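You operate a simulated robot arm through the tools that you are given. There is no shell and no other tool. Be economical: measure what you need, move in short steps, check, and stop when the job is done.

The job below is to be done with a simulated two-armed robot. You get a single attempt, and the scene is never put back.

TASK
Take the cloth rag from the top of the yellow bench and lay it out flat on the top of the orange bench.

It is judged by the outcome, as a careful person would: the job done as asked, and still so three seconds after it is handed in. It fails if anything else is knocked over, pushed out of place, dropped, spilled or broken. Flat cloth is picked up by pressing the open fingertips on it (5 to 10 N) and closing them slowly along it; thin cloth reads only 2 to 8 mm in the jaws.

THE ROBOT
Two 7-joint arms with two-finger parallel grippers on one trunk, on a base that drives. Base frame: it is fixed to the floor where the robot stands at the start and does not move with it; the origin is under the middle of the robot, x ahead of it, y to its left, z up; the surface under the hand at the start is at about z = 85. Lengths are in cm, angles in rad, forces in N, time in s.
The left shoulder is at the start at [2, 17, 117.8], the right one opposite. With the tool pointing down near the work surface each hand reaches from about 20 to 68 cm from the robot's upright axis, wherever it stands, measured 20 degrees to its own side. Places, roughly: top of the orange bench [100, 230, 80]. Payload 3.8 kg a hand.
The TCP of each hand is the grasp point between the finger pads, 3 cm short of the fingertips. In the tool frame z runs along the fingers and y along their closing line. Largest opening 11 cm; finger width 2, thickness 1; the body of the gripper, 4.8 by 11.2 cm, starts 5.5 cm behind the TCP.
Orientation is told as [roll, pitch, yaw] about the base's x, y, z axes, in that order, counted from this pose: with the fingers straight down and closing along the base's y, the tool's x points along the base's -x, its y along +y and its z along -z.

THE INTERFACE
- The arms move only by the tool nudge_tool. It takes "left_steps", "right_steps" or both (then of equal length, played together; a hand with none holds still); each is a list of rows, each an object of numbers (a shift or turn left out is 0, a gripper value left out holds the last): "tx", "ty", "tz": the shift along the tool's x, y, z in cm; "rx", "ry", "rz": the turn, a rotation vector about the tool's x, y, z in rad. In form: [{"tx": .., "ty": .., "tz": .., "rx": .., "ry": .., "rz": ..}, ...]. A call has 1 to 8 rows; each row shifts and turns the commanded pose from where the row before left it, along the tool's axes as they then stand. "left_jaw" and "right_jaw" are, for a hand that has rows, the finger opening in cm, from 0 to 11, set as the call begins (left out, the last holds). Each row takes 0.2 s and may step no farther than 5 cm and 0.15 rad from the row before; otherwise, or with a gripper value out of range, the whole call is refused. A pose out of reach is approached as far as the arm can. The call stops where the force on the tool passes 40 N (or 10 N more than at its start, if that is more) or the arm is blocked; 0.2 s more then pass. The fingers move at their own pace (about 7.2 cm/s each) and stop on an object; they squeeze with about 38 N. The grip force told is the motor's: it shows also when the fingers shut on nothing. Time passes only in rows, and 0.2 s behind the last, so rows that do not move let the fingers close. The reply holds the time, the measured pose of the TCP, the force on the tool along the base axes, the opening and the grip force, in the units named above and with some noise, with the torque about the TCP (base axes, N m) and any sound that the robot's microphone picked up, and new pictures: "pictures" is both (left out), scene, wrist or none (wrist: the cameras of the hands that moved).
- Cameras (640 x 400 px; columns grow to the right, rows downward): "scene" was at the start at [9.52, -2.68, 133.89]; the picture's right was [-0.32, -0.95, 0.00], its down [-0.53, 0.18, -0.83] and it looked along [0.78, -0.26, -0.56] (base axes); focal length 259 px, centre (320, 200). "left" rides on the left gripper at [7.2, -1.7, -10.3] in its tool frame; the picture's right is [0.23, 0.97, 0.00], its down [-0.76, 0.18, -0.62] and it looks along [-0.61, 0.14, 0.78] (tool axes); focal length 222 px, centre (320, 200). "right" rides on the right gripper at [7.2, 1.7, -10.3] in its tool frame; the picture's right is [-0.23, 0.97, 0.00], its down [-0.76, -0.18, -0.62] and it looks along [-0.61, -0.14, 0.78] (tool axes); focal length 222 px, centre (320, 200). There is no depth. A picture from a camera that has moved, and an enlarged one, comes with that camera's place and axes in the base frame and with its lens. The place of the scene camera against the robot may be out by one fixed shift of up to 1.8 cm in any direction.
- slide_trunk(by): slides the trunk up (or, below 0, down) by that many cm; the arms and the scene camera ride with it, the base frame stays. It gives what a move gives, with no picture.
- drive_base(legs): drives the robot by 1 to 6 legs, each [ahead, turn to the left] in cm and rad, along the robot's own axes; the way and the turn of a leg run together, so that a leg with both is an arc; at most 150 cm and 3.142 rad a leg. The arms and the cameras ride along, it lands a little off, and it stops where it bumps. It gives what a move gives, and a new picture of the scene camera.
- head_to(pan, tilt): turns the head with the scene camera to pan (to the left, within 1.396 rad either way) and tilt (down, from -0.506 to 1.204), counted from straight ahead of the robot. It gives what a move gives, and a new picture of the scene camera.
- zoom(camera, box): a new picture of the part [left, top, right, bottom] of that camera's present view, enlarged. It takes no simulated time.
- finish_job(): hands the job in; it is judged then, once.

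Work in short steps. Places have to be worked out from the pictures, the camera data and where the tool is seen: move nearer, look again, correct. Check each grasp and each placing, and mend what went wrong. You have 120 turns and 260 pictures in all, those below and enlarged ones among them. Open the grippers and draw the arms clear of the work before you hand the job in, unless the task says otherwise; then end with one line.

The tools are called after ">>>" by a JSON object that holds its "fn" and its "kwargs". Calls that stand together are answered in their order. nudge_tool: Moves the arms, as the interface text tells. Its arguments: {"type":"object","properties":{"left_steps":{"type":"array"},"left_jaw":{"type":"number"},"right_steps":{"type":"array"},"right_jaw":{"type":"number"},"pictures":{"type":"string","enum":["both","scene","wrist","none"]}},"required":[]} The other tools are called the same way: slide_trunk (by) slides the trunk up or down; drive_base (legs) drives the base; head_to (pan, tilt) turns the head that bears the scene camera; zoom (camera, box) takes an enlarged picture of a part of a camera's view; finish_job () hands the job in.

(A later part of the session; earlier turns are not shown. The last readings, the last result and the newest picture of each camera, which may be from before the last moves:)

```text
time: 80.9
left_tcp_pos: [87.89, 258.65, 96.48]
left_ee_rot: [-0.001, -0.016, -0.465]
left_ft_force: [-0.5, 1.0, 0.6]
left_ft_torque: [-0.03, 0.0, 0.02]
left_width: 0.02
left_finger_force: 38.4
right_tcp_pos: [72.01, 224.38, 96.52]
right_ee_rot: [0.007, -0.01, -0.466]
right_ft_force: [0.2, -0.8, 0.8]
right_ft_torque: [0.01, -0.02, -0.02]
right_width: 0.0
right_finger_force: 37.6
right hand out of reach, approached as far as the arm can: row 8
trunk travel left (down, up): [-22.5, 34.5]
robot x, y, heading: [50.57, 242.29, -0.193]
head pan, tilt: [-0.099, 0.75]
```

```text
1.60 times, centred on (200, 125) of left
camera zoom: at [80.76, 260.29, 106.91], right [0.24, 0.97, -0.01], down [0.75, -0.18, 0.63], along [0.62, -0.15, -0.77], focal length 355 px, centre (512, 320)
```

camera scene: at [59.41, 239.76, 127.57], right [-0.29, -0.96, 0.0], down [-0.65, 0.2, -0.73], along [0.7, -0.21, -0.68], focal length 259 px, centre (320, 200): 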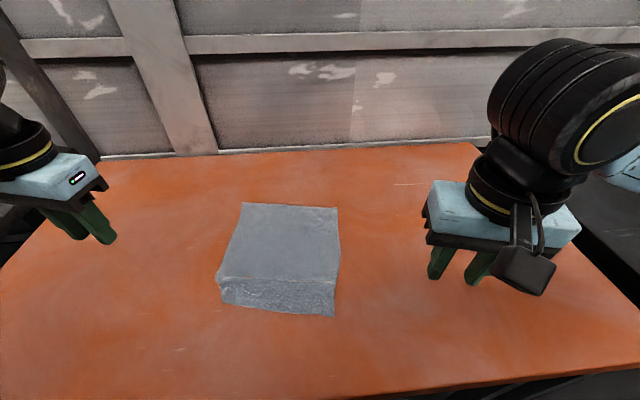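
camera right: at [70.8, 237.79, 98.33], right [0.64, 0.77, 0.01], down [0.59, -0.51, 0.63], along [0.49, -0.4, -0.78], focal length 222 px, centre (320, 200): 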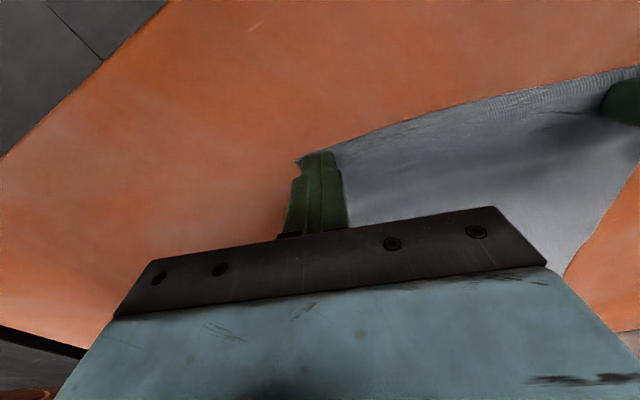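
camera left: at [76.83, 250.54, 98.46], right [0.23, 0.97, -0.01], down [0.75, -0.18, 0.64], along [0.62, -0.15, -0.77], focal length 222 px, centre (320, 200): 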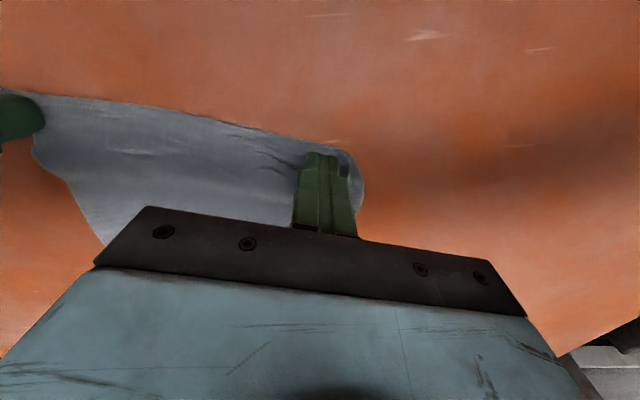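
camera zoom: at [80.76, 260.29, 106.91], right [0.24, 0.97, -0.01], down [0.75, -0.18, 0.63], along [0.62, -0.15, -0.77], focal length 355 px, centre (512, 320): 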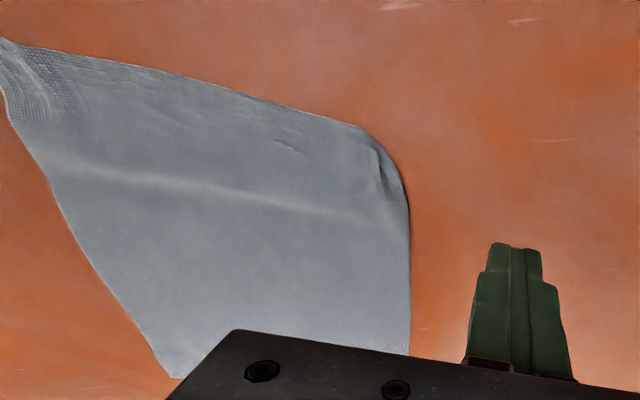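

The near-left corner has a small bit rolled under. I'll pinch the edge beside it with the left hand, lift so the corner falls free, and lay it again.

>>> {"fn": "nudge_tool", "kwargs": {"left_steps": [{"ty": -4.1}, {"ty": -4.1}, {"ty": -4.1}, {"tz": 3}, {"tz": 3}, {"tz": 1.5}], "left_jaw": 3.2, "pictures": "wrist"}}

```text
time: 82.3
left_tcp_pos: [82.45, 247.61, 89.19]
left_ee_rot: [-0.001, -0.014, -0.466]
left_ft_force: [-0.5, -0.4, 0.6]
left_ft_torque: [-0.01, -0.03, 0.02]
left_width: 3.18
left_finger_force: 0.1
right_tcp_pos: [72.27, 224.33, 96.61]
right_ee_rot: [0.007, -0.009, -0.464]
right_ft_force: [-0.5, -0.5, 0.6]
right_ft_torque: [0.0, 0.01, 0.01]
right_width: 0.01
right_finger_force: 37.4
trunk travel left (down, up): [-22.5, 34.5]
robot x, y, heading: [50.31, 242.68, -0.195]
head pan, tilt: [-0.099, 0.75]
camera left: at [75.2, 249.21, 99.36], right [0.23, 0.97, -0.01], down [0.75, -0.18, 0.64], along [0.62, -0.15, -0.77], focal length 222 px, centre (320, 200)
```

left: 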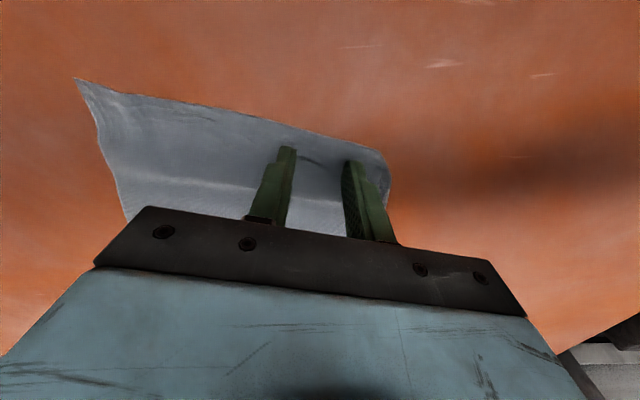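

The jaws straddle the cloth just inside the rolled corner. I'll press gently and close in steps.

>>> {"fn": "nudge_tool", "kwargs": {"left_steps": [{"tz": 0.8}, {"tz": 0.3}, {"tz": 0.1}], "pictures": "none"}}

>>> {"fn": "nudge_tool", "kwargs": {"left_steps": [{}, {}], "left_jaw": 2.3, "pictures": "none"}}

>>> {"fn": "nudge_tool", "kwargs": {"left_steps": [{}, {}], "left_jaw": 1.3, "pictures": "none"}}

>>> {"fn": "nudge_tool", "kwargs": {"left_steps": [{}, {}, {}], "left_jaw": 0, "pictures": "wrist"}}

```text
time: 83.1
left_tcp_pos: [82.54, 247.51, 88.08]
left_ee_rot: [-0.003, -0.024, -0.464]
left_ft_force: [-4.0, 6.2, 38.0]
left_ft_torque: [0.43, 0.35, -0.02]
left_width: 3.22
left_finger_force: 0.4
right_tcp_pos: [72.02, 224.42, 96.76]
right_ee_rot: [0.008, -0.01, -0.466]
right_ft_force: [0.0, -0.3, 0.1]
right_ft_torque: [0.0, -0.01, -0.01]
right_width: 0.0
right_finger_force: 37.7
trunk travel left (down, up): [-22.5, 34.5]
robot x, y, heading: [50.27, 242.58, -0.199]
head pan, tilt: [-0.099, 0.75]
```

```text
time: 83.7
left_tcp_pos: [82.72, 247.47, 88.22]
left_ee_rot: [-0.003, -0.028, -0.466]
left_ft_force: [-2.8, -0.3, 16.1]
left_ft_torque: [0.23, 0.12, 0.0]
left_width: 2.28
left_finger_force: 0.0
right_tcp_pos: [72.13, 224.37, 96.59]
right_ee_rot: [0.009, -0.009, -0.466]
right_ft_force: [-0.3, 0.5, 0.3]
right_ft_torque: [0.01, 0.0, -0.02]
right_width: 0.0
right_finger_force: 37.8
trunk travel left (down, up): [-22.5, 34.5]
robot x, y, heading: [50.83, 242.49, -0.2]
head pan, tilt: [-0.099, 0.75]
stopped in row 2 (left hand): the force on the tool passed its limit at 50 N (the readings are from after the stop); the commanded pose is now the measured one
```

```text
time: 84.3
left_tcp_pos: [82.64, 247.32, 88.11]
left_ee_rot: [-0.004, -0.027, -0.464]
left_ft_force: [1.4, 0.6, 24.0]
left_ft_torque: [0.11, 0.13, 0.0]
left_width: 1.17
left_finger_force: 0.0
right_tcp_pos: [72.07, 224.34, 96.55]
right_ee_rot: [0.008, -0.01, -0.466]
right_ft_force: [-0.9, 1.5, 0.1]
right_ft_torque: [-0.02, 0.02, 0.01]
right_width: 0.0
right_finger_force: 37.4
trunk travel left (down, up): [-22.5, 34.5]
robot x, y, heading: [50.4, 241.88, -0.199]
head pan, tilt: [-0.099, 0.75]
```

```text
time: 85.1
left_tcp_pos: [82.63, 247.54, 88.19]
left_ee_rot: [-0.002, -0.025, -0.464]
left_ft_force: [1.0, -1.1, 30.9]
left_ft_torque: [0.1, 0.16, 0.02]
left_width: 0.19
left_finger_force: 38.6
right_tcp_pos: [72.06, 224.23, 96.66]
right_ee_rot: [0.009, -0.009, -0.467]
right_ft_force: [-0.5, 0.1, -0.5]
right_ft_torque: [0.0, 0.0, -0.02]
right_width: 0.0
right_finger_force: 38.0
trunk travel left (down, up): [-22.5, 34.5]
robot x, y, heading: [50.75, 242.77, -0.195]
head pan, tilt: [-0.099, 0.75]
camera left: at [75.27, 249.07, 98.39], right [0.23, 0.97, -0.01], down [0.75, -0.17, 0.64], along [0.62, -0.16, -0.77], focal length 222 px, centre (320, 200)
```

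left: 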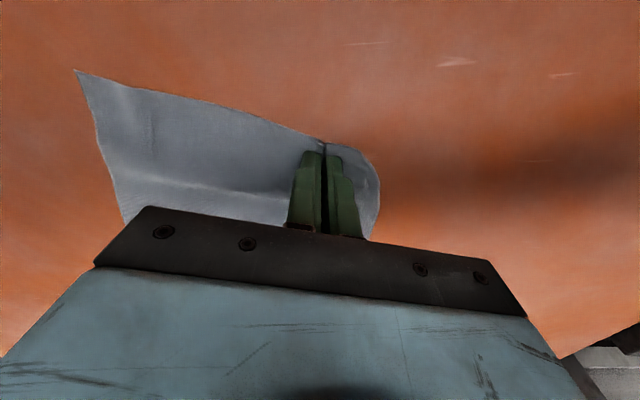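

The cloth is gripped (1.9 mm). I'll lift the left side so the rolled corner can fall open.

>>> {"fn": "nudge_tool", "kwargs": {"left_steps": [{"tz": -1}, {"tz": -2}, {"tz": -2}, {"tz": -1, "ty": -0.5}, {}, {}], "pictures": "both"}}

```text
time: 86.5
left_tcp_pos: [82.29, 247.06, 94.03]
left_ee_rot: [-0.004, -0.021, -0.463]
left_ft_force: [1.0, -0.1, 0.2]
left_ft_torque: [0.01, 0.01, 0.0]
left_width: 0.2
left_finger_force: 38.1
right_tcp_pos: [72.15, 224.34, 96.53]
right_ee_rot: [0.006, -0.01, -0.466]
right_ft_force: [-0.2, -0.4, -0.6]
right_ft_torque: [-0.03, -0.01, -0.04]
right_width: 0.0
right_finger_force: 37.6
trunk travel left (down, up): [-22.5, 34.5]
robot x, y, heading: [50.61, 242.55, -0.198]
head pan, tilt: [-0.099, 0.75]
camera scene: at [59.49, 239.76, 127.56], right [-0.29, -0.96, 0.0], down [-0.65, 0.2, -0.73], along [0.7, -0.21, -0.68], focal length 259 px, centre (320, 200)
camera left: at [75.04, 248.69, 104.3], right [0.23, 0.97, -0.01], down [0.75, -0.17, 0.64], along [0.62, -0.16, -0.77], focal length 222 px, centre (320, 200)
```

scene: 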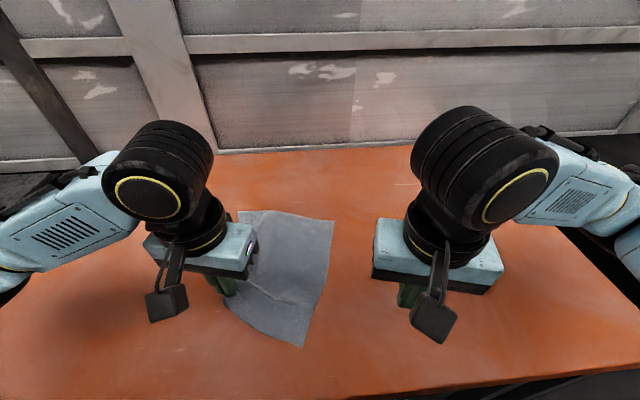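
left: 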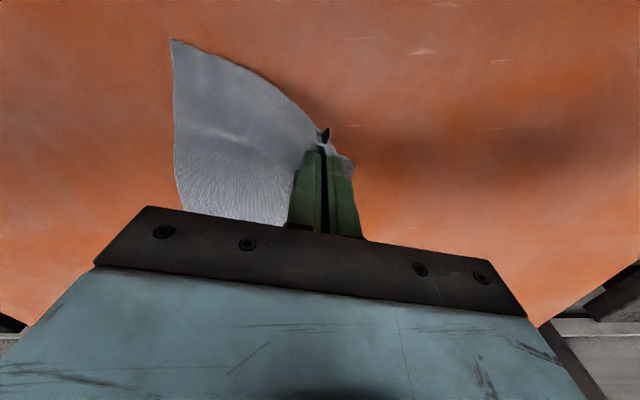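

The corner piece now hangs free beside the fingers. I'll move slightly outward, then lower while sliding inward so that piece trails outward flat.

>>> {"fn": "nudge_tool", "kwargs": {"left_steps": [{"ty": 1.3}, {"ty": 1.2}, {"tz": 1.2, "ty": -0.3}, {"tz": 1.2, "ty": -0.9}, {"tz": 1.2, "ty": -0.9}, {"tz": 1.2, "ty": -0.9}, {"tz": 0.6, "ty": -0.5}], "pictures": "both"}}

```text
time: 88.1
left_tcp_pos: [82.07, 246.18, 88.58]
left_ee_rot: [-0.003, -0.023, -0.463]
left_ft_force: [0.0, -0.2, 0.4]
left_ft_torque: [0.01, 0.02, 0.03]
left_width: 0.17
left_finger_force: 38.4
right_tcp_pos: [72.14, 224.3, 96.53]
right_ee_rot: [0.007, -0.009, -0.466]
right_ft_force: [-0.2, -0.3, -1.0]
right_ft_torque: [0.0, -0.01, -0.03]
right_width: 0.01
right_finger_force: 37.8
trunk travel left (down, up): [-22.5, 34.5]
robot x, y, heading: [50.39, 242.2, -0.196]
head pan, tilt: [-0.099, 0.75]
camera scene: at [59.48, 239.76, 127.56], right [-0.29, -0.96, 0.0], down [-0.65, 0.2, -0.73], along [0.7, -0.21, -0.68], focal length 259 px, centre (320, 200)
camera left: at [74.67, 247.81, 98.92], right [0.23, 0.97, -0.01], down [0.75, -0.17, 0.64], along [0.62, -0.16, -0.77], focal length 222 px, centre (320, 200)
```

scene: 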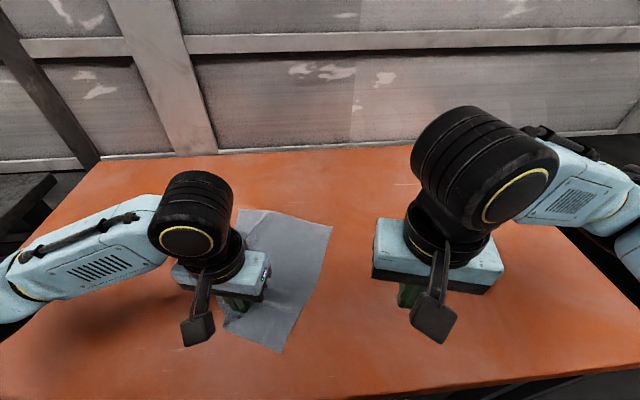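
left: 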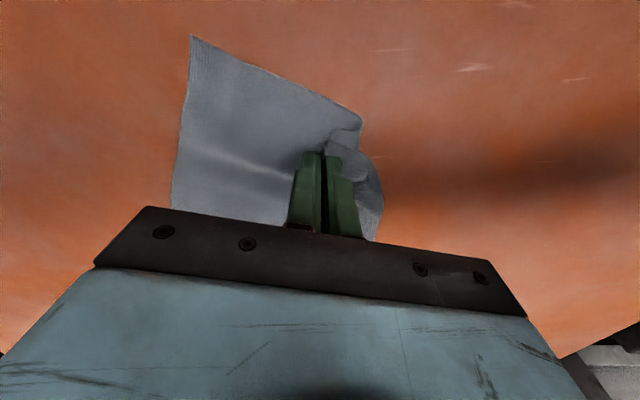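

The corner looks different now. I'll open the jaws gently, lift and look.

>>> {"fn": "nudge_tool", "kwargs": {"left_steps": [{}, {"tz": -0.5}, {"tz": -3}, {"tz": -4}, {"tz": -4}, {"ty": 4.8}, {"ty": 4.8}], "left_jaw": 2.0, "pictures": "wrist"}}

>>> {"fn": "zoom", "kwargs": {"camera": "scene", "box": [190, 200, 370, 360]}}

```text
time: 89.7
left_tcp_pos: [86.11, 254.92, 100.2]
left_ee_rot: [-0.003, -0.022, -0.464]
left_ft_force: [-0.2, 0.4, -0.4]
left_ft_torque: [0.01, 0.02, 0.0]
left_width: 2.0
left_finger_force: 0.0
right_tcp_pos: [72.1, 224.32, 96.54]
right_ee_rot: [0.007, -0.007, -0.467]
right_ft_force: [0.6, 0.4, -0.2]
right_ft_torque: [-0.02, 0.0, 0.03]
right_width: 0.01
right_finger_force: 37.5
trunk travel left (down, up): [-22.5, 34.5]
robot x, y, heading: [50.27, 242.35, -0.194]
head pan, tilt: [-0.099, 0.75]
camera left: at [78.84, 256.59, 110.52], right [0.23, 0.97, -0.01], down [0.75, -0.18, 0.64], along [0.62, -0.16, -0.77], focal length 222 px, centre (320, 200)
```

left: 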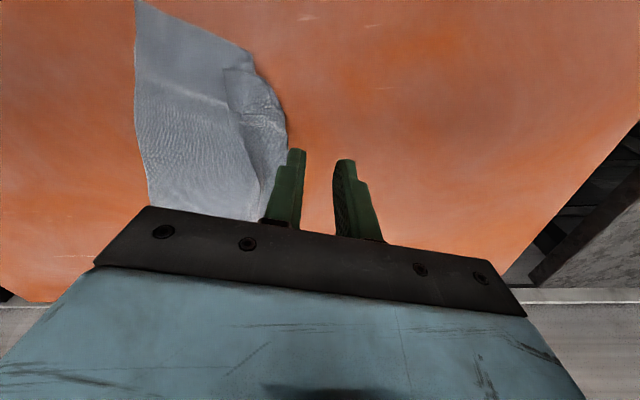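

```text
2.50 times, centred on (280, 280) of scene
camera zoom: at [59.47, 239.81, 127.56], right [-0.29, -0.96, 0.0], down [-0.65, 0.2, -0.73], along [0.7, -0.21, -0.68], focal length 648 px, centre (420, 0)
```

zoom: 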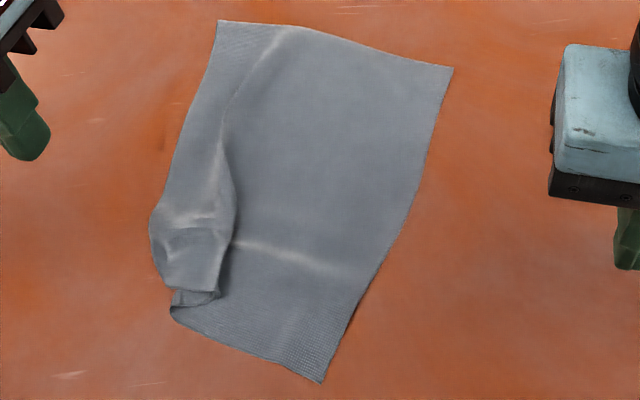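

The left side has now folded over lengthwise. The cleanest fix is to pick the rag up again by its tidy far edge and roll it out away from me; that direction went well before and leaves the gripped strip unfolded. I'll move both hands over the far corners.

>>> {"fn": "nudge_tool", "kwargs": {"left_steps": [{"tx": -3.43, "ty": -0.25}, {"tx": -3.43, "ty": -0.25}, {"tx": -3.43, "ty": -0.25}, {"tx": -3.43, "ty": -0.25}, {"tx": -3.43, "ty": -0.25}, {"tx": -3.43, "ty": -0.25}, {"rz": 0.085}, {"tz": 3}], "right_steps": [{"tx": -3, "ty": 2.37, "tz": -0.6}, {"tx": -3, "ty": 2.37, "tz": -0.6}, {"tx": -3, "ty": 2.37, "tz": -0.6}, {"tx": -3, "ty": 2.37, "tz": -0.6}, {"tx": -3, "ty": 2.37, "tz": -0.6}, {"tx": -3, "ty": 2.37, "tz": -0.6}, {"rz": 0.085}, {"tz": 3}], "left_jaw": 2.4, "right_jaw": 2.4}}

```text
time: 91.5
left_tcp_pos: [103.83, 244.11, 97.58]
left_ee_rot: [-0.002, -0.023, -0.55]
left_ft_force: [0.8, 0.8, -0.4]
left_ft_torque: [-0.05, 0.01, 0.03]
left_width: 2.39
left_finger_force: 0.0
right_tcp_pos: [94.6, 229.0, 97.53]
right_ee_rot: [0.009, -0.007, -0.552]
right_ft_force: [0.5, -0.1, -0.9]
right_ft_torque: [-0.01, 0.03, 0.01]
right_width: 2.43
right_finger_force: 0.0
trunk travel left (down, up): [-22.5, 34.5]
robot x, y, heading: [50.71, 242.52, -0.196]
head pan, tilt: [-0.099, 0.75]
camera scene: at [59.54, 239.76, 127.55], right [-0.29, -0.96, 0.0], down [-0.65, 0.2, -0.73], along [0.7, -0.21, -0.68], focal length 259 px, centre (320, 200)
camera right: at [89.29, 234.29, 107.72], right [0.7, 0.71, 0.01], down [0.55, -0.55, 0.63], along [0.45, -0.44, -0.78], focal length 222 px, centre (320, 200)
camera left: at [96.69, 246.43, 107.81], right [0.32, 0.95, -0.01], down [0.73, -0.24, 0.64], along [0.61, -0.21, -0.77], focal length 222 px, centre (320, 200)
```

scene: 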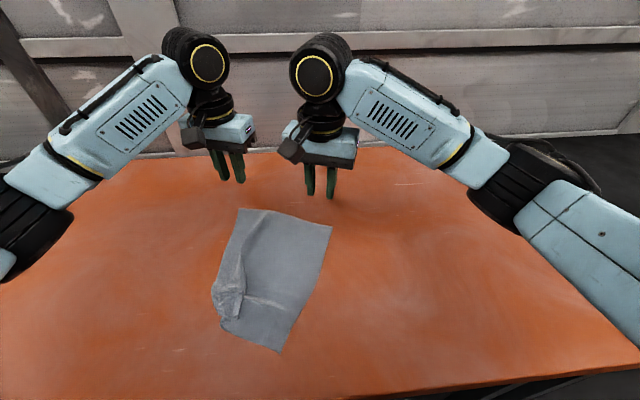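
right: 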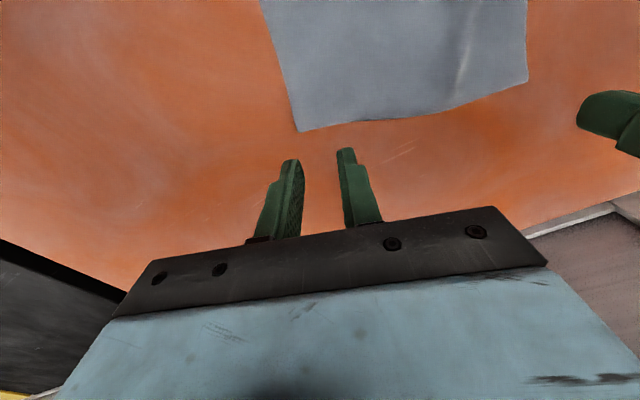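
left: 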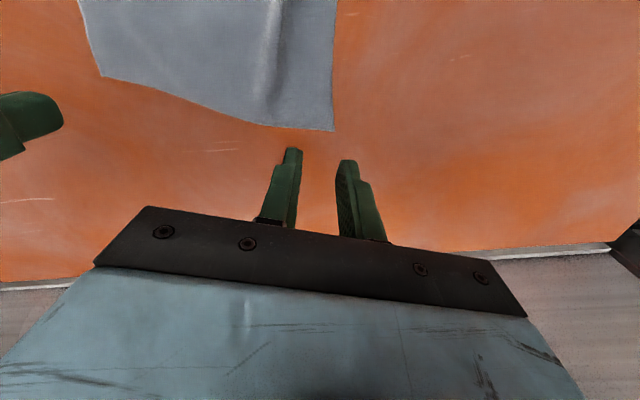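

The wrist views confirm the far corners at (106.1,244.7) and (94.2,226.5). I'll make small corrections and come down to light contact.

>>> {"fn": "nudge_tool", "kwargs": {"left_steps": [{"tx": -0.3, "ty": -0.5, "tz": 3}, {"tz": 3}, {"tz": 2.8}, {"tz": 0.4}, {"tz": 0.2}], "right_steps": [{"tx": 0.3, "ty": 0.1, "tz": 3}, {"tz": 3}, {"tz": 2.8}, {"tz": 0.4}, {"tz": 0.2}], "pictures": "wrist"}}

```text
time: 92.7
left_tcp_pos: [103.96, 243.66, 88.09]
left_ee_rot: [-0.001, -0.023, -0.548]
left_ft_force: [0.1, -0.2, 0.5]
left_ft_torque: [-0.01, -0.01, 0.0]
left_width: 2.39
left_finger_force: 0.0
right_tcp_pos: [94.57, 229.19, 88.22]
right_ee_rot: [0.01, -0.009, -0.552]
right_ft_force: [0.2, 0.0, 4.5]
right_ft_torque: [-0.06, 0.06, 0.01]
right_width: 2.41
right_finger_force: 0.1
trunk travel left (down, up): [-22.5, 34.5]
robot x, y, heading: [50.33, 242.24, -0.198]
head pan, tilt: [-0.099, 0.75]
camera right: at [89.24, 234.56, 98.36], right [0.7, 0.71, 0.01], down [0.55, -0.55, 0.63], along [0.45, -0.44, -0.78], focal length 222 px, centre (320, 200)
camera left: at [96.85, 245.85, 98.46], right [0.32, 0.95, -0.01], down [0.73, -0.24, 0.64], along [0.61, -0.21, -0.77], focal length 222 px, centre (320, 200)
```

right: 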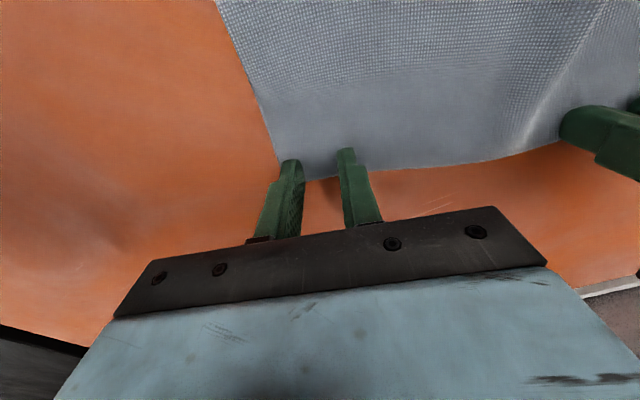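
left: 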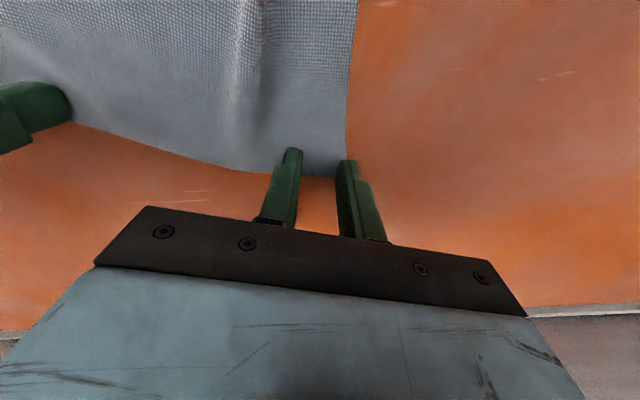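

The fingertips only just overlap the far edge, and the outer fingers sit at the side edges. I'll lift slightly, shift toward me and inward, and press again.

>>> {"fn": "nudge_tool", "kwargs": {"left_steps": [{"tz": -0.6}, {"tx": 0.9, "ty": -0.5}, {"tz": 0.6}, {"tz": 0.15}], "right_steps": [{"tz": -0.6}, {"tx": 0.9, "ty": 0.7}, {"tz": 0.6}, {"tz": 0.1}], "pictures": "wrist"}}

```text
time: 93.7
left_tcp_pos: [102.96, 243.66, 88.21]
left_ee_rot: [-0.001, -0.024, -0.549]
left_ft_force: [0.1, -0.7, 0.7]
left_ft_torque: [0.0, 0.01, -0.02]
left_width: 2.4
left_finger_force: 0.0
right_tcp_pos: [94.07, 230.32, 88.06]
right_ee_rot: [0.012, -0.012, -0.552]
right_ft_force: [0.5, -1.0, 16.3]
right_ft_torque: [-0.26, 0.23, 0.03]
right_width: 2.44
right_finger_force: 0.8
trunk travel left (down, up): [-22.5, 34.5]
robot x, y, heading: [50.46, 242.44, -0.201]
head pan, tilt: [-0.099, 0.75]
camera right: at [88.78, 235.53, 98.33], right [0.7, 0.71, 0.01], down [0.55, -0.55, 0.63], along [0.46, -0.44, -0.78], focal length 222 px, centre (320, 200)
camera left: at [95.82, 245.92, 98.42], right [0.32, 0.95, -0.01], down [0.73, -0.24, 0.64], along [0.61, -0.21, -0.77], focal length 222 px, centre (320, 200)
```

right: 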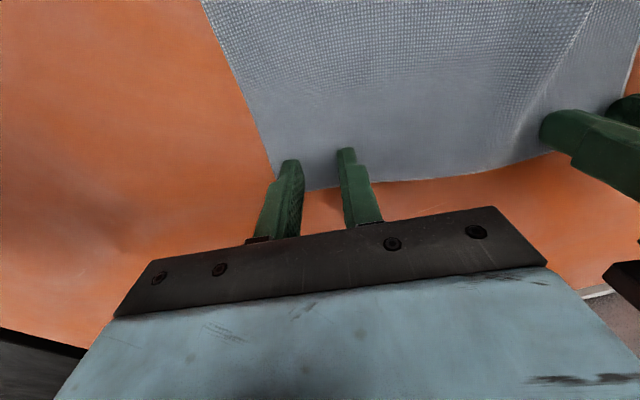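
left: 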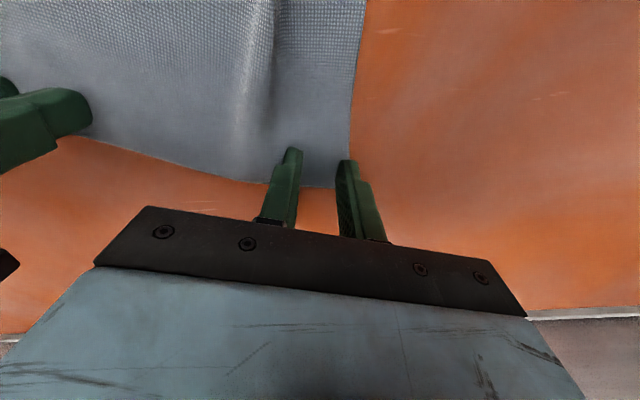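

The right hand presses properly; the left isn't in contact yet. I'll shift the left inward a touch and press it, then close both in steps.

>>> {"fn": "nudge_tool", "kwargs": {"left_steps": [{"ty": -0.5}, {"tz": 0.2}, {"tz": 0.08}], "right_steps": [{}, {}, {}], "pictures": "none"}}

>>> {"fn": "nudge_tool", "kwargs": {"left_steps": [{}, {}], "right_steps": [{}, {}], "left_jaw": 1.6, "right_jaw": 1.6, "pictures": "none"}}

>>> {"fn": "nudge_tool", "kwargs": {"left_steps": [{}, {}], "right_steps": [{}, {}], "left_jaw": 0.8, "right_jaw": 0.8, "pictures": "none"}}

>>> {"fn": "nudge_tool", "kwargs": {"left_steps": [{}, {}, {}], "right_steps": [{}, {}, {}], "left_jaw": 0, "right_jaw": 0, "pictures": "wrist"}}

```text
time: 94.5
left_tcp_pos: [102.64, 243.16, 88.11]
left_ee_rot: [0.002, -0.028, -0.551]
left_ft_force: [2.9, 3.0, 21.9]
left_ft_torque: [0.16, 0.07, -0.03]
left_width: 2.42
left_finger_force: 0.2
right_tcp_pos: [94.0, 230.29, 88.1]
right_ee_rot: [0.012, -0.013, -0.552]
right_ft_force: [4.5, -2.0, 22.4]
right_ft_torque: [-0.41, 0.21, 0.09]
right_width: 2.39
right_finger_force: 0.0
trunk travel left (down, up): [-22.5, 34.5]
robot x, y, heading: [50.4, 242.45, -0.194]
head pan, tilt: [-0.099, 0.75]
```

```text
time: 95.1
left_tcp_pos: [102.49, 243.03, 88.06]
left_ee_rot: [-0.002, -0.03, -0.552]
left_ft_force: [-0.4, -3.8, 30.9]
left_ft_torque: [-0.04, 0.21, 0.07]
left_width: 1.49
left_finger_force: 0.1
right_tcp_pos: [93.99, 230.3, 88.15]
right_ee_rot: [0.012, -0.012, -0.551]
right_ft_force: [3.7, 0.4, 22.0]
right_ft_torque: [-0.21, 0.15, 0.02]
right_width: 1.44
right_finger_force: 0.2
trunk travel left (down, up): [-22.5, 34.5]
robot x, y, heading: [50.74, 242.6, -0.195]
head pan, tilt: [-0.099, 0.75]
```

```text
time: 95.7
left_tcp_pos: [102.49, 243.29, 88.23]
left_ee_rot: [-0.001, -0.03, -0.552]
left_ft_force: [-2.0, -3.3, 32.3]
left_ft_torque: [0.0, 0.28, 0.01]
left_width: 0.74
left_finger_force: 0.0
right_tcp_pos: [93.9, 230.33, 88.04]
right_ee_rot: [0.01, -0.013, -0.552]
right_ft_force: [3.7, 1.8, 24.5]
right_ft_torque: [-0.13, 0.08, -0.03]
right_width: 0.76
right_finger_force: 0.0
trunk travel left (down, up): [-22.5, 34.5]
robot x, y, heading: [50.47, 242.53, -0.198]
head pan, tilt: [-0.099, 0.75]
```

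```text
time: 96.5
left_tcp_pos: [102.54, 243.05, 88.07]
left_ee_rot: [0.0, -0.031, -0.55]
left_ft_force: [-5.7, -9.4, 32.4]
left_ft_torque: [-0.28, 0.37, 0.07]
left_width: 0.17
left_finger_force: 37.6
right_tcp_pos: [93.9, 230.33, 88.06]
right_ee_rot: [0.012, -0.011, -0.552]
right_ft_force: [6.3, 7.7, 22.0]
right_ft_torque: [0.2, -0.04, -0.02]
right_width: 0.13
right_finger_force: 38.2
trunk travel left (down, up): [-22.5, 34.5]
robot x, y, heading: [50.3, 242.71, -0.197]
head pan, tilt: [-0.099, 0.75]
camera right: at [88.54, 235.57, 98.32], right [0.7, 0.71, 0.01], down [0.55, -0.55, 0.63], along [0.46, -0.43, -0.78], focal length 222 px, centre (320, 200)
camera left: at [95.26, 245.38, 98.35], right [0.32, 0.95, -0.01], down [0.73, -0.24, 0.65], along [0.61, -0.21, -0.76], focal length 222 px, centre (320, 200)
```

right: 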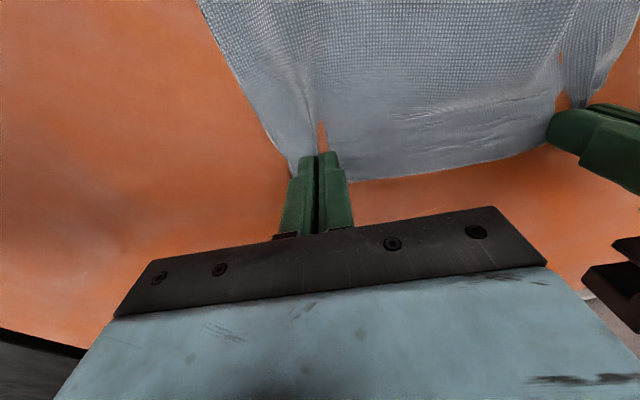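
left: 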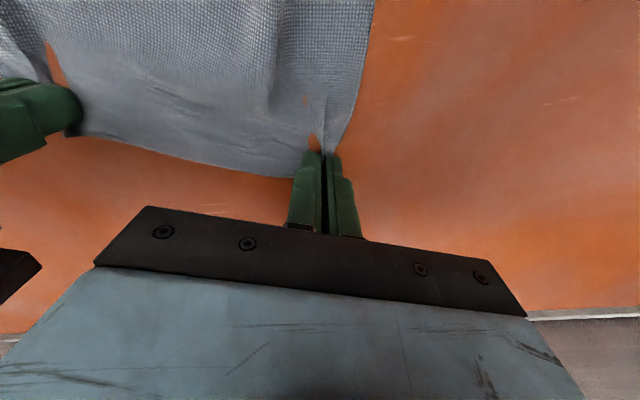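

Both far corners are gripped (1.7 and 1.3 mm). I'll lift straight up until the rag hangs clear.

>>> {"fn": "nudge_tool", "kwargs": {"left_steps": [{"tz": -1}, {"tz": -4}, {"tz": -4}, {"tz": -4}, {"tz": -4}, {"tz": -4}, {"tz": -4}, {}], "right_steps": [{"tz": -1}, {"tz": -4}, {"tz": -4}, {"tz": -4}, {"tz": -4}, {"tz": -4}, {"tz": -4}, {}], "pictures": "scene"}}

```text
time: 98.3
left_tcp_pos: [102.32, 243.34, 112.49]
left_ee_rot: [-0.003, -0.022, -0.548]
left_ft_force: [-8.6, -13.7, 0.5]
left_ft_torque: [-0.44, 0.21, 0.11]
left_width: 0.14
left_finger_force: 38.2
right_tcp_pos: [93.93, 230.22, 113.12]
right_ee_rot: [0.011, -0.006, -0.55]
right_ft_force: [8.8, 14.1, -0.9]
right_ft_torque: [0.45, -0.21, -0.01]
right_width: 0.18
right_finger_force: 37.8
trunk travel left (down, up): [-22.5, 34.5]
robot x, y, heading: [50.37, 242.33, -0.197]
head pan, tilt: [-0.099, 0.75]
camera scene: at [59.54, 239.76, 127.55], right [-0.29, -0.96, 0.0], down [-0.65, 0.2, -0.73], along [0.7, -0.21, -0.68], focal length 259 px, centre (320, 200)
```

scene: 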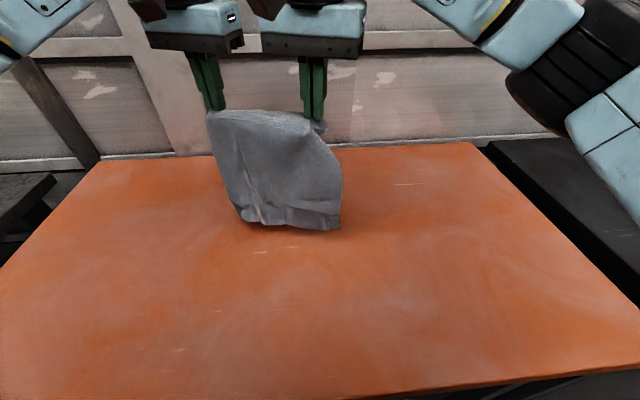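

It hangs a bit unevenly, so I'll zoom in.

>>> {"fn": "zoom", "kwargs": {"camera": "scene", "box": [170, 50, 390, 250]}}

>>> {"fn": "zoom", "kwargs": {"camera": "right", "box": [0, 0, 640, 400]}}

>>> {"fn": "zoom", "kwargs": {"camera": "left", "box": [0, 0, 640, 400]}}

```text
2.00 times, centred on (280, 150) of scene
camera zoom: at [59.54, 239.76, 127.55], right [-0.29, -0.96, 0.0], down [-0.65, 0.2, -0.73], along [0.7, -0.21, -0.68], focal length 518 px, centre (400, 300)
```

zoom: 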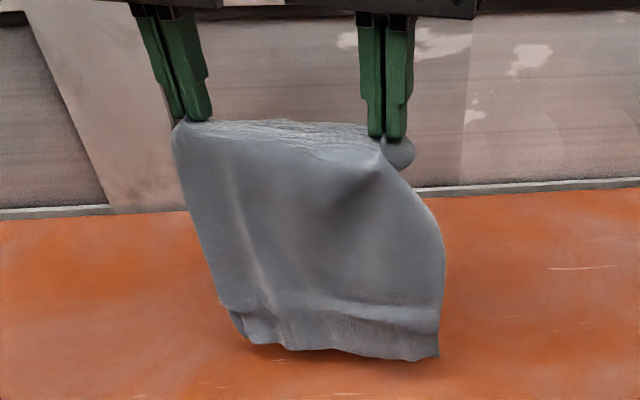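

```text
1.00 times, centred on (320, 200) of right (not enlarged: the box is as wide or as high as the picture)
camera zoom: at [88.63, 235.5, 123.32], right [0.7, 0.71, 0.01], down [0.55, -0.55, 0.63], along [0.45, -0.44, -0.78], focal length 222 px, centre (320, 200)
```

zoom: 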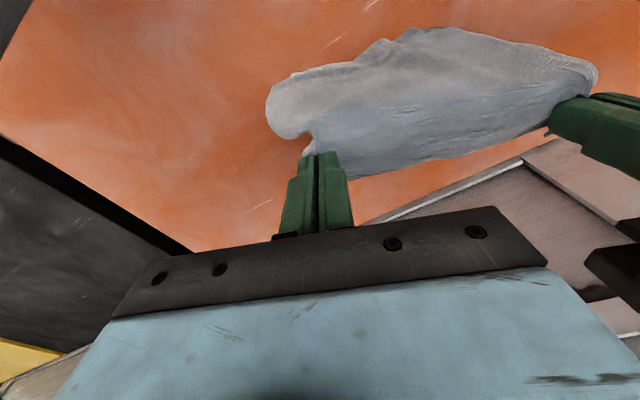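

```text
1.00 times, centred on (320, 200) of left (not enlarged: the box is as wide or as high as the picture)
camera zoom: at [95.19, 245.73, 122.91], right [0.32, 0.95, -0.01], down [0.73, -0.24, 0.64], along [0.6, -0.21, -0.77], focal length 222 px, centre (320, 200)
```

zoom: 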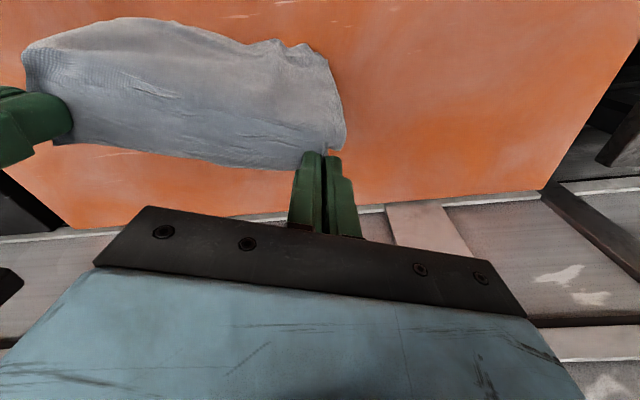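

It hangs from both corners, with a few folds left near the bottom. I'll ease the tension, raise it a little and give it a small shake.

>>> {"fn": "nudge_tool", "kwargs": {"left_steps": [{"ty": -0.25, "tz": -3}, {"tx": 4, "tz": -3}, {"tx": -3, "tz": 3}, {"tx": 4, "tz": -3}, {"tx": -3, "tz": 3}, {"tx": 4, "tz": -3}, {}, {}], "right_steps": [{"ty": 0.25, "tz": -3}, {"tx": 4, "tz": -3}, {"tx": -3, "tz": 3}, {"tx": 4, "tz": -3}, {"tx": -3, "tz": 3}, {"tx": 4, "tz": -3}, {}, {}], "pictures": "scene"}}

>>> {"fn": "zoom", "kwargs": {"camera": "scene", "box": [150, 50, 390, 250]}}

```text
time: 100.1
left_tcp_pos: [96.77, 246.81, 118.56]
left_ee_rot: [-0.002, -0.024, -0.55]
left_ft_force: [-5.9, -10.4, 0.1]
left_ft_torque: [-0.35, 0.16, 0.11]
left_width: 0.15
left_finger_force: 38.0
right_tcp_pos: [88.75, 233.6, 118.78]
right_ee_rot: [0.01, -0.011, -0.551]
right_ft_force: [6.0, 10.8, -0.3]
right_ft_torque: [0.29, -0.21, -0.02]
right_width: 0.16
right_finger_force: 37.8
trunk travel left (down, up): [-22.5, 34.5]
robot x, y, heading: [50.33, 242.2, -0.199]
head pan, tilt: [-0.099, 0.75]
camera scene: at [59.29, 239.88, 127.59], right [-0.29, -0.96, 0.0], down [-0.65, 0.2, -0.73], along [0.7, -0.21, -0.68], focal length 259 px, centre (320, 200)
```

scene: 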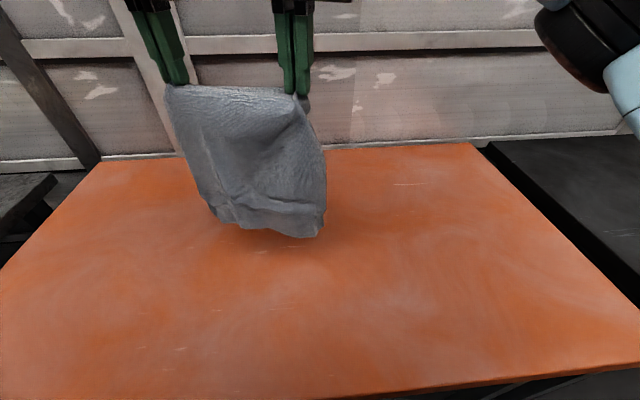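

```text
2.00 times, centred on (270, 150) of scene
camera zoom: at [59.29, 239.88, 127.59], right [-0.29, -0.96, 0.0], down [-0.65, 0.2, -0.73], along [0.7, -0.21, -0.68], focal length 518 px, centre (420, 300)
```

zoom: 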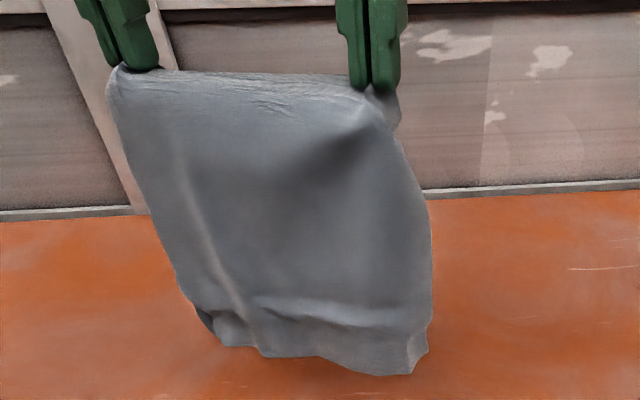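

The top is well held, and the hem is still slightly ruffled. I'll bring the hands back toward me and set the hem down, so dragging outward can straighten it.

>>> {"fn": "nudge_tool", "kwargs": {"left_steps": [{"tx": 3}, {"tx": 4}, {"tx": 4}, {"tx": 3}, {"tz": 3}, {"tz": 3}, {"tz": 3}, {"tz": 2}], "right_steps": [{"tx": 3}, {"tx": 4}, {"tx": 4}, {"tx": 3}, {"tz": 3}, {"tz": 3}, {"tz": 3}, {"tz": 2}], "pictures": "scene"}}

```text
time: 101.9
left_tcp_pos: [85.24, 253.6, 107.22]
left_ee_rot: [-0.003, -0.022, -0.553]
left_ft_force: [-3.6, -6.1, 0.3]
left_ft_torque: [-0.19, 0.12, 0.07]
left_width: 0.15
left_finger_force: 38.6
right_tcp_pos: [76.83, 240.85, 107.75]
right_ee_rot: [0.01, -0.008, -0.552]
right_ft_force: [3.1, 6.7, -0.9]
right_ft_torque: [0.19, -0.08, -0.02]
right_width: 0.2
right_finger_force: 38.4
trunk travel left (down, up): [-22.5, 34.5]
robot x, y, heading: [50.77, 242.56, -0.195]
head pan, tilt: [-0.099, 0.75]
camera scene: at [59.5, 239.77, 127.56], right [-0.29, -0.96, 0.0], down [-0.65, 0.2, -0.73], along [0.7, -0.21, -0.68], focal length 259 px, centre (320, 200)
```

scene: 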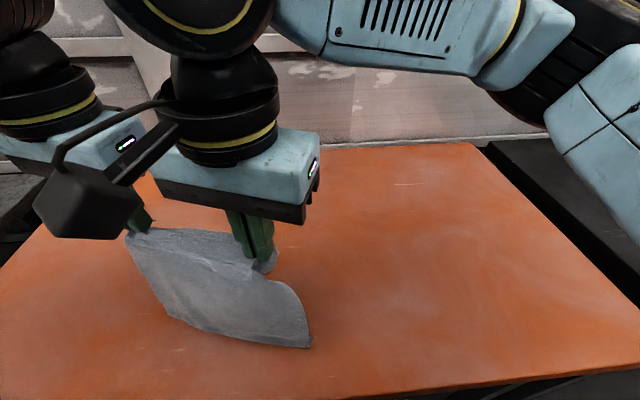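

The hem rests near me. Now I'll drag outward with only slight lowering.

>>> {"fn": "nudge_tool", "kwargs": {"left_steps": [{"tx": -3}, {"tx": -3}, {"tx": -3, "tz": 0.5}, {"tx": -3, "tz": 1}, {"tx": -3, "tz": 1.5}], "right_steps": [{"tx": -3}, {"tx": -3}, {"tx": -3, "tz": 0.5}, {"tx": -3, "tz": 1}, {"tx": -3, "tz": 1.5}], "pictures": "scene"}}

>>> {"fn": "zoom", "kwargs": {"camera": "scene", "box": [150, 100, 390, 330]}}

```text
time: 103.1
left_tcp_pos: [98.07, 245.76, 104.6]
left_ee_rot: [0.0, -0.022, -0.553]
left_ft_force: [-3.8, -6.6, 0.1]
left_ft_torque: [-0.18, 0.13, 0.05]
left_width: 0.15
left_finger_force: 37.8
right_tcp_pos: [89.88, 233.0, 104.87]
right_ee_rot: [0.009, -0.009, -0.551]
right_ft_force: [3.3, 6.8, -0.2]
right_ft_torque: [0.18, -0.09, 0.0]
right_width: 0.17
right_finger_force: 37.9
trunk travel left (down, up): [-22.5, 34.5]
robot x, y, heading: [50.02, 242.19, -0.198]
head pan, tilt: [-0.099, 0.75]
camera scene: at [59.56, 239.7, 127.55], right [-0.29, -0.96, 0.0], down [-0.65, 0.2, -0.73], along [0.7, -0.21, -0.68], focal length 259 px, centre (320, 200)
```

scene: 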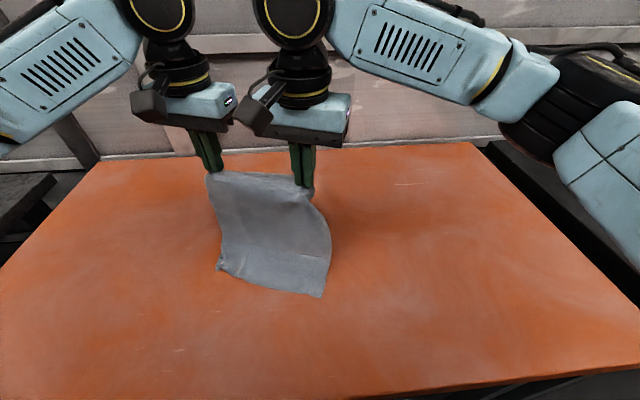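

```text
1.74 times, centred on (270, 215) of scene
camera zoom: at [59.56, 239.7, 127.55], right [-0.29, -0.96, 0.0], down [-0.65, 0.2, -0.73], along [0.7, -0.21, -0.68], focal length 450 px, centre (407, 174)
```

zoom: 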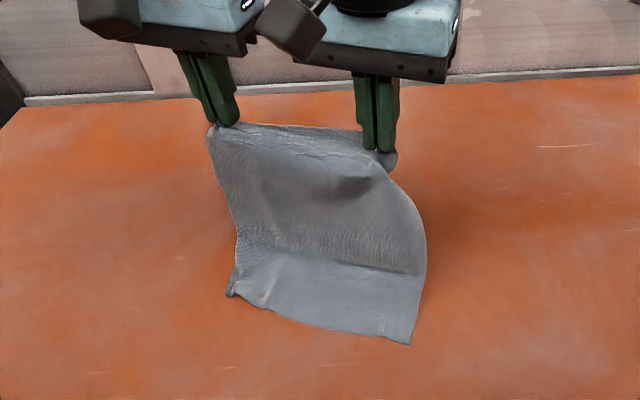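

The hem is mostly open. I'll continue outward and down.

>>> {"fn": "nudge_tool", "kwargs": {"left_steps": [{"tx": -3, "tz": 2}, {"tx": -3, "tz": 2}, {"tx": -2.8, "tz": 2.5}, {"tx": -2.4, "tz": 2.5}], "right_steps": [{"tx": -3, "tz": 2}, {"tx": -3, "tz": 2}, {"tx": -2.8, "tz": 2.5}, {"tx": -2.4, "tz": 2.5}], "pictures": "none"}}

>>> {"fn": "zoom", "kwargs": {"camera": "scene", "box": [150, 100, 390, 330]}}

```text
time: 104.1
left_tcp_pos: [107.85, 239.88, 95.83]
left_ee_rot: [0.001, -0.018, -0.551]
left_ft_force: [-1.0, -2.5, 0.0]
left_ft_torque: [-0.07, 0.06, 0.0]
left_width: 0.14
left_finger_force: 37.6
right_tcp_pos: [99.44, 227.32, 96.05]
right_ee_rot: [0.009, -0.008, -0.552]
right_ft_force: [2.0, 2.4, -0.5]
right_ft_torque: [0.08, -0.02, -0.05]
right_width: 0.15
right_finger_force: 38.0
trunk travel left (down, up): [-22.5, 34.5]
robot x, y, heading: [50.24, 242.54, -0.2]
head pan, tilt: [-0.099, 0.75]
```

```text
1.74 times, centred on (270, 215) of scene
camera zoom: at [59.53, 239.72, 127.56], right [-0.29, -0.96, 0.0], down [-0.65, 0.2, -0.73], along [0.7, -0.21, -0.68], focal length 450 px, centre (407, 174)
```

zoom: 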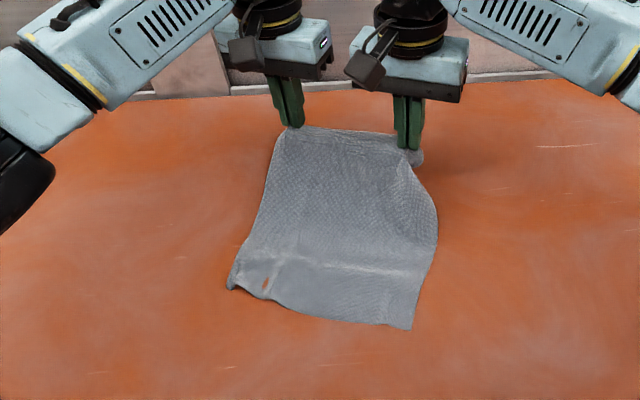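

Nearly laid out. I'll extend a bit more and lower to just above the surface.

>>> {"fn": "nudge_tool", "kwargs": {"left_steps": [{"tx": -1.3, "tz": 2}, {"tx": -1.2, "tz": 2}, {"tx": -1, "tz": 2}, {"tx": -0.5, "tz": 0.9}], "right_steps": [{"tx": -1.3, "tz": 2}, {"tx": -1.2, "tz": 2}, {"tx": -1, "tz": 2}, {"tx": -0.5, "tz": 1.1}], "pictures": "wrist"}}

>>> {"fn": "zoom", "kwargs": {"camera": "scene", "box": [180, 110, 400, 310]}}

```text
time: 105.1
left_tcp_pos: [111.2, 237.67, 89.0]
left_ee_rot: [-0.003, -0.023, -0.551]
left_ft_force: [-2.3, -2.2, 0.7]
left_ft_torque: [-0.04, 0.04, 0.03]
left_width: 0.15
left_finger_force: 37.8
right_tcp_pos: [102.89, 225.17, 88.92]
right_ee_rot: [0.009, -0.01, -0.551]
right_ft_force: [1.1, 3.5, 0.3]
right_ft_torque: [0.1, -0.03, 0.04]
right_width: 0.17
right_finger_force: 37.9
trunk travel left (down, up): [-22.5, 34.5]
robot x, y, heading: [50.11, 242.47, -0.198]
head pan, tilt: [-0.099, 0.75]
camera right: at [97.6, 230.43, 99.19], right [0.7, 0.71, 0.01], down [0.55, -0.55, 0.63], along [0.45, -0.44, -0.78], focal length 222 px, centre (320, 200)
camera left: at [104.06, 239.96, 99.31], right [0.32, 0.95, -0.01], down [0.73, -0.24, 0.64], along [0.61, -0.21, -0.77], focal length 222 px, centre (320, 200)
```

right: 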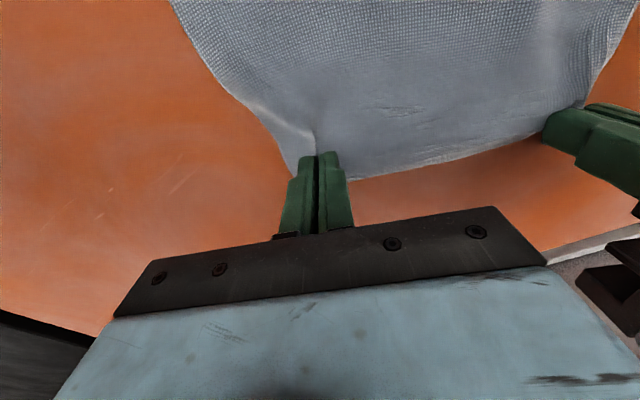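
left: 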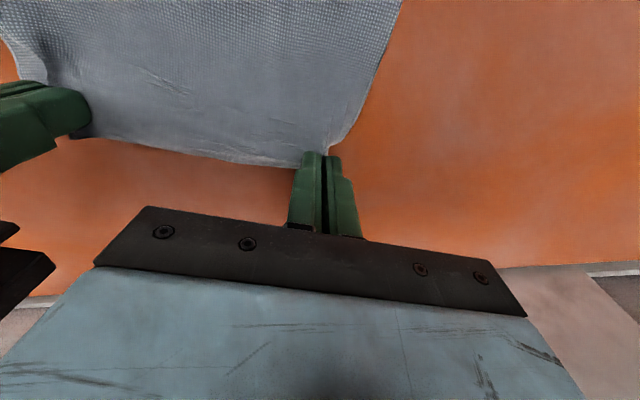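

```text
2.00 times, centred on (290, 210) of scene
camera zoom: at [59.49, 239.75, 127.56], right [-0.29, -0.96, 0.0], down [-0.65, 0.2, -0.73], along [0.7, -0.21, -0.68], focal length 518 px, centre (380, 180)
```

zoom: 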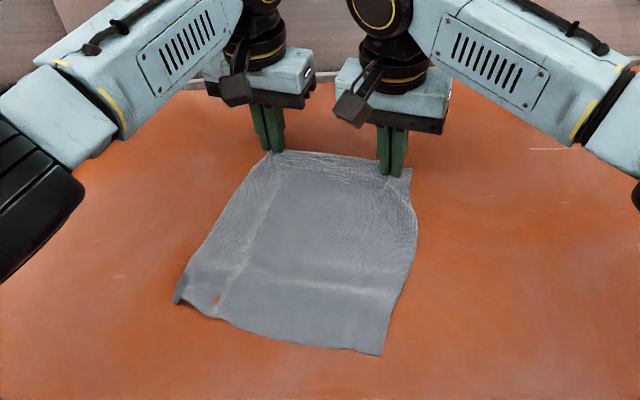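

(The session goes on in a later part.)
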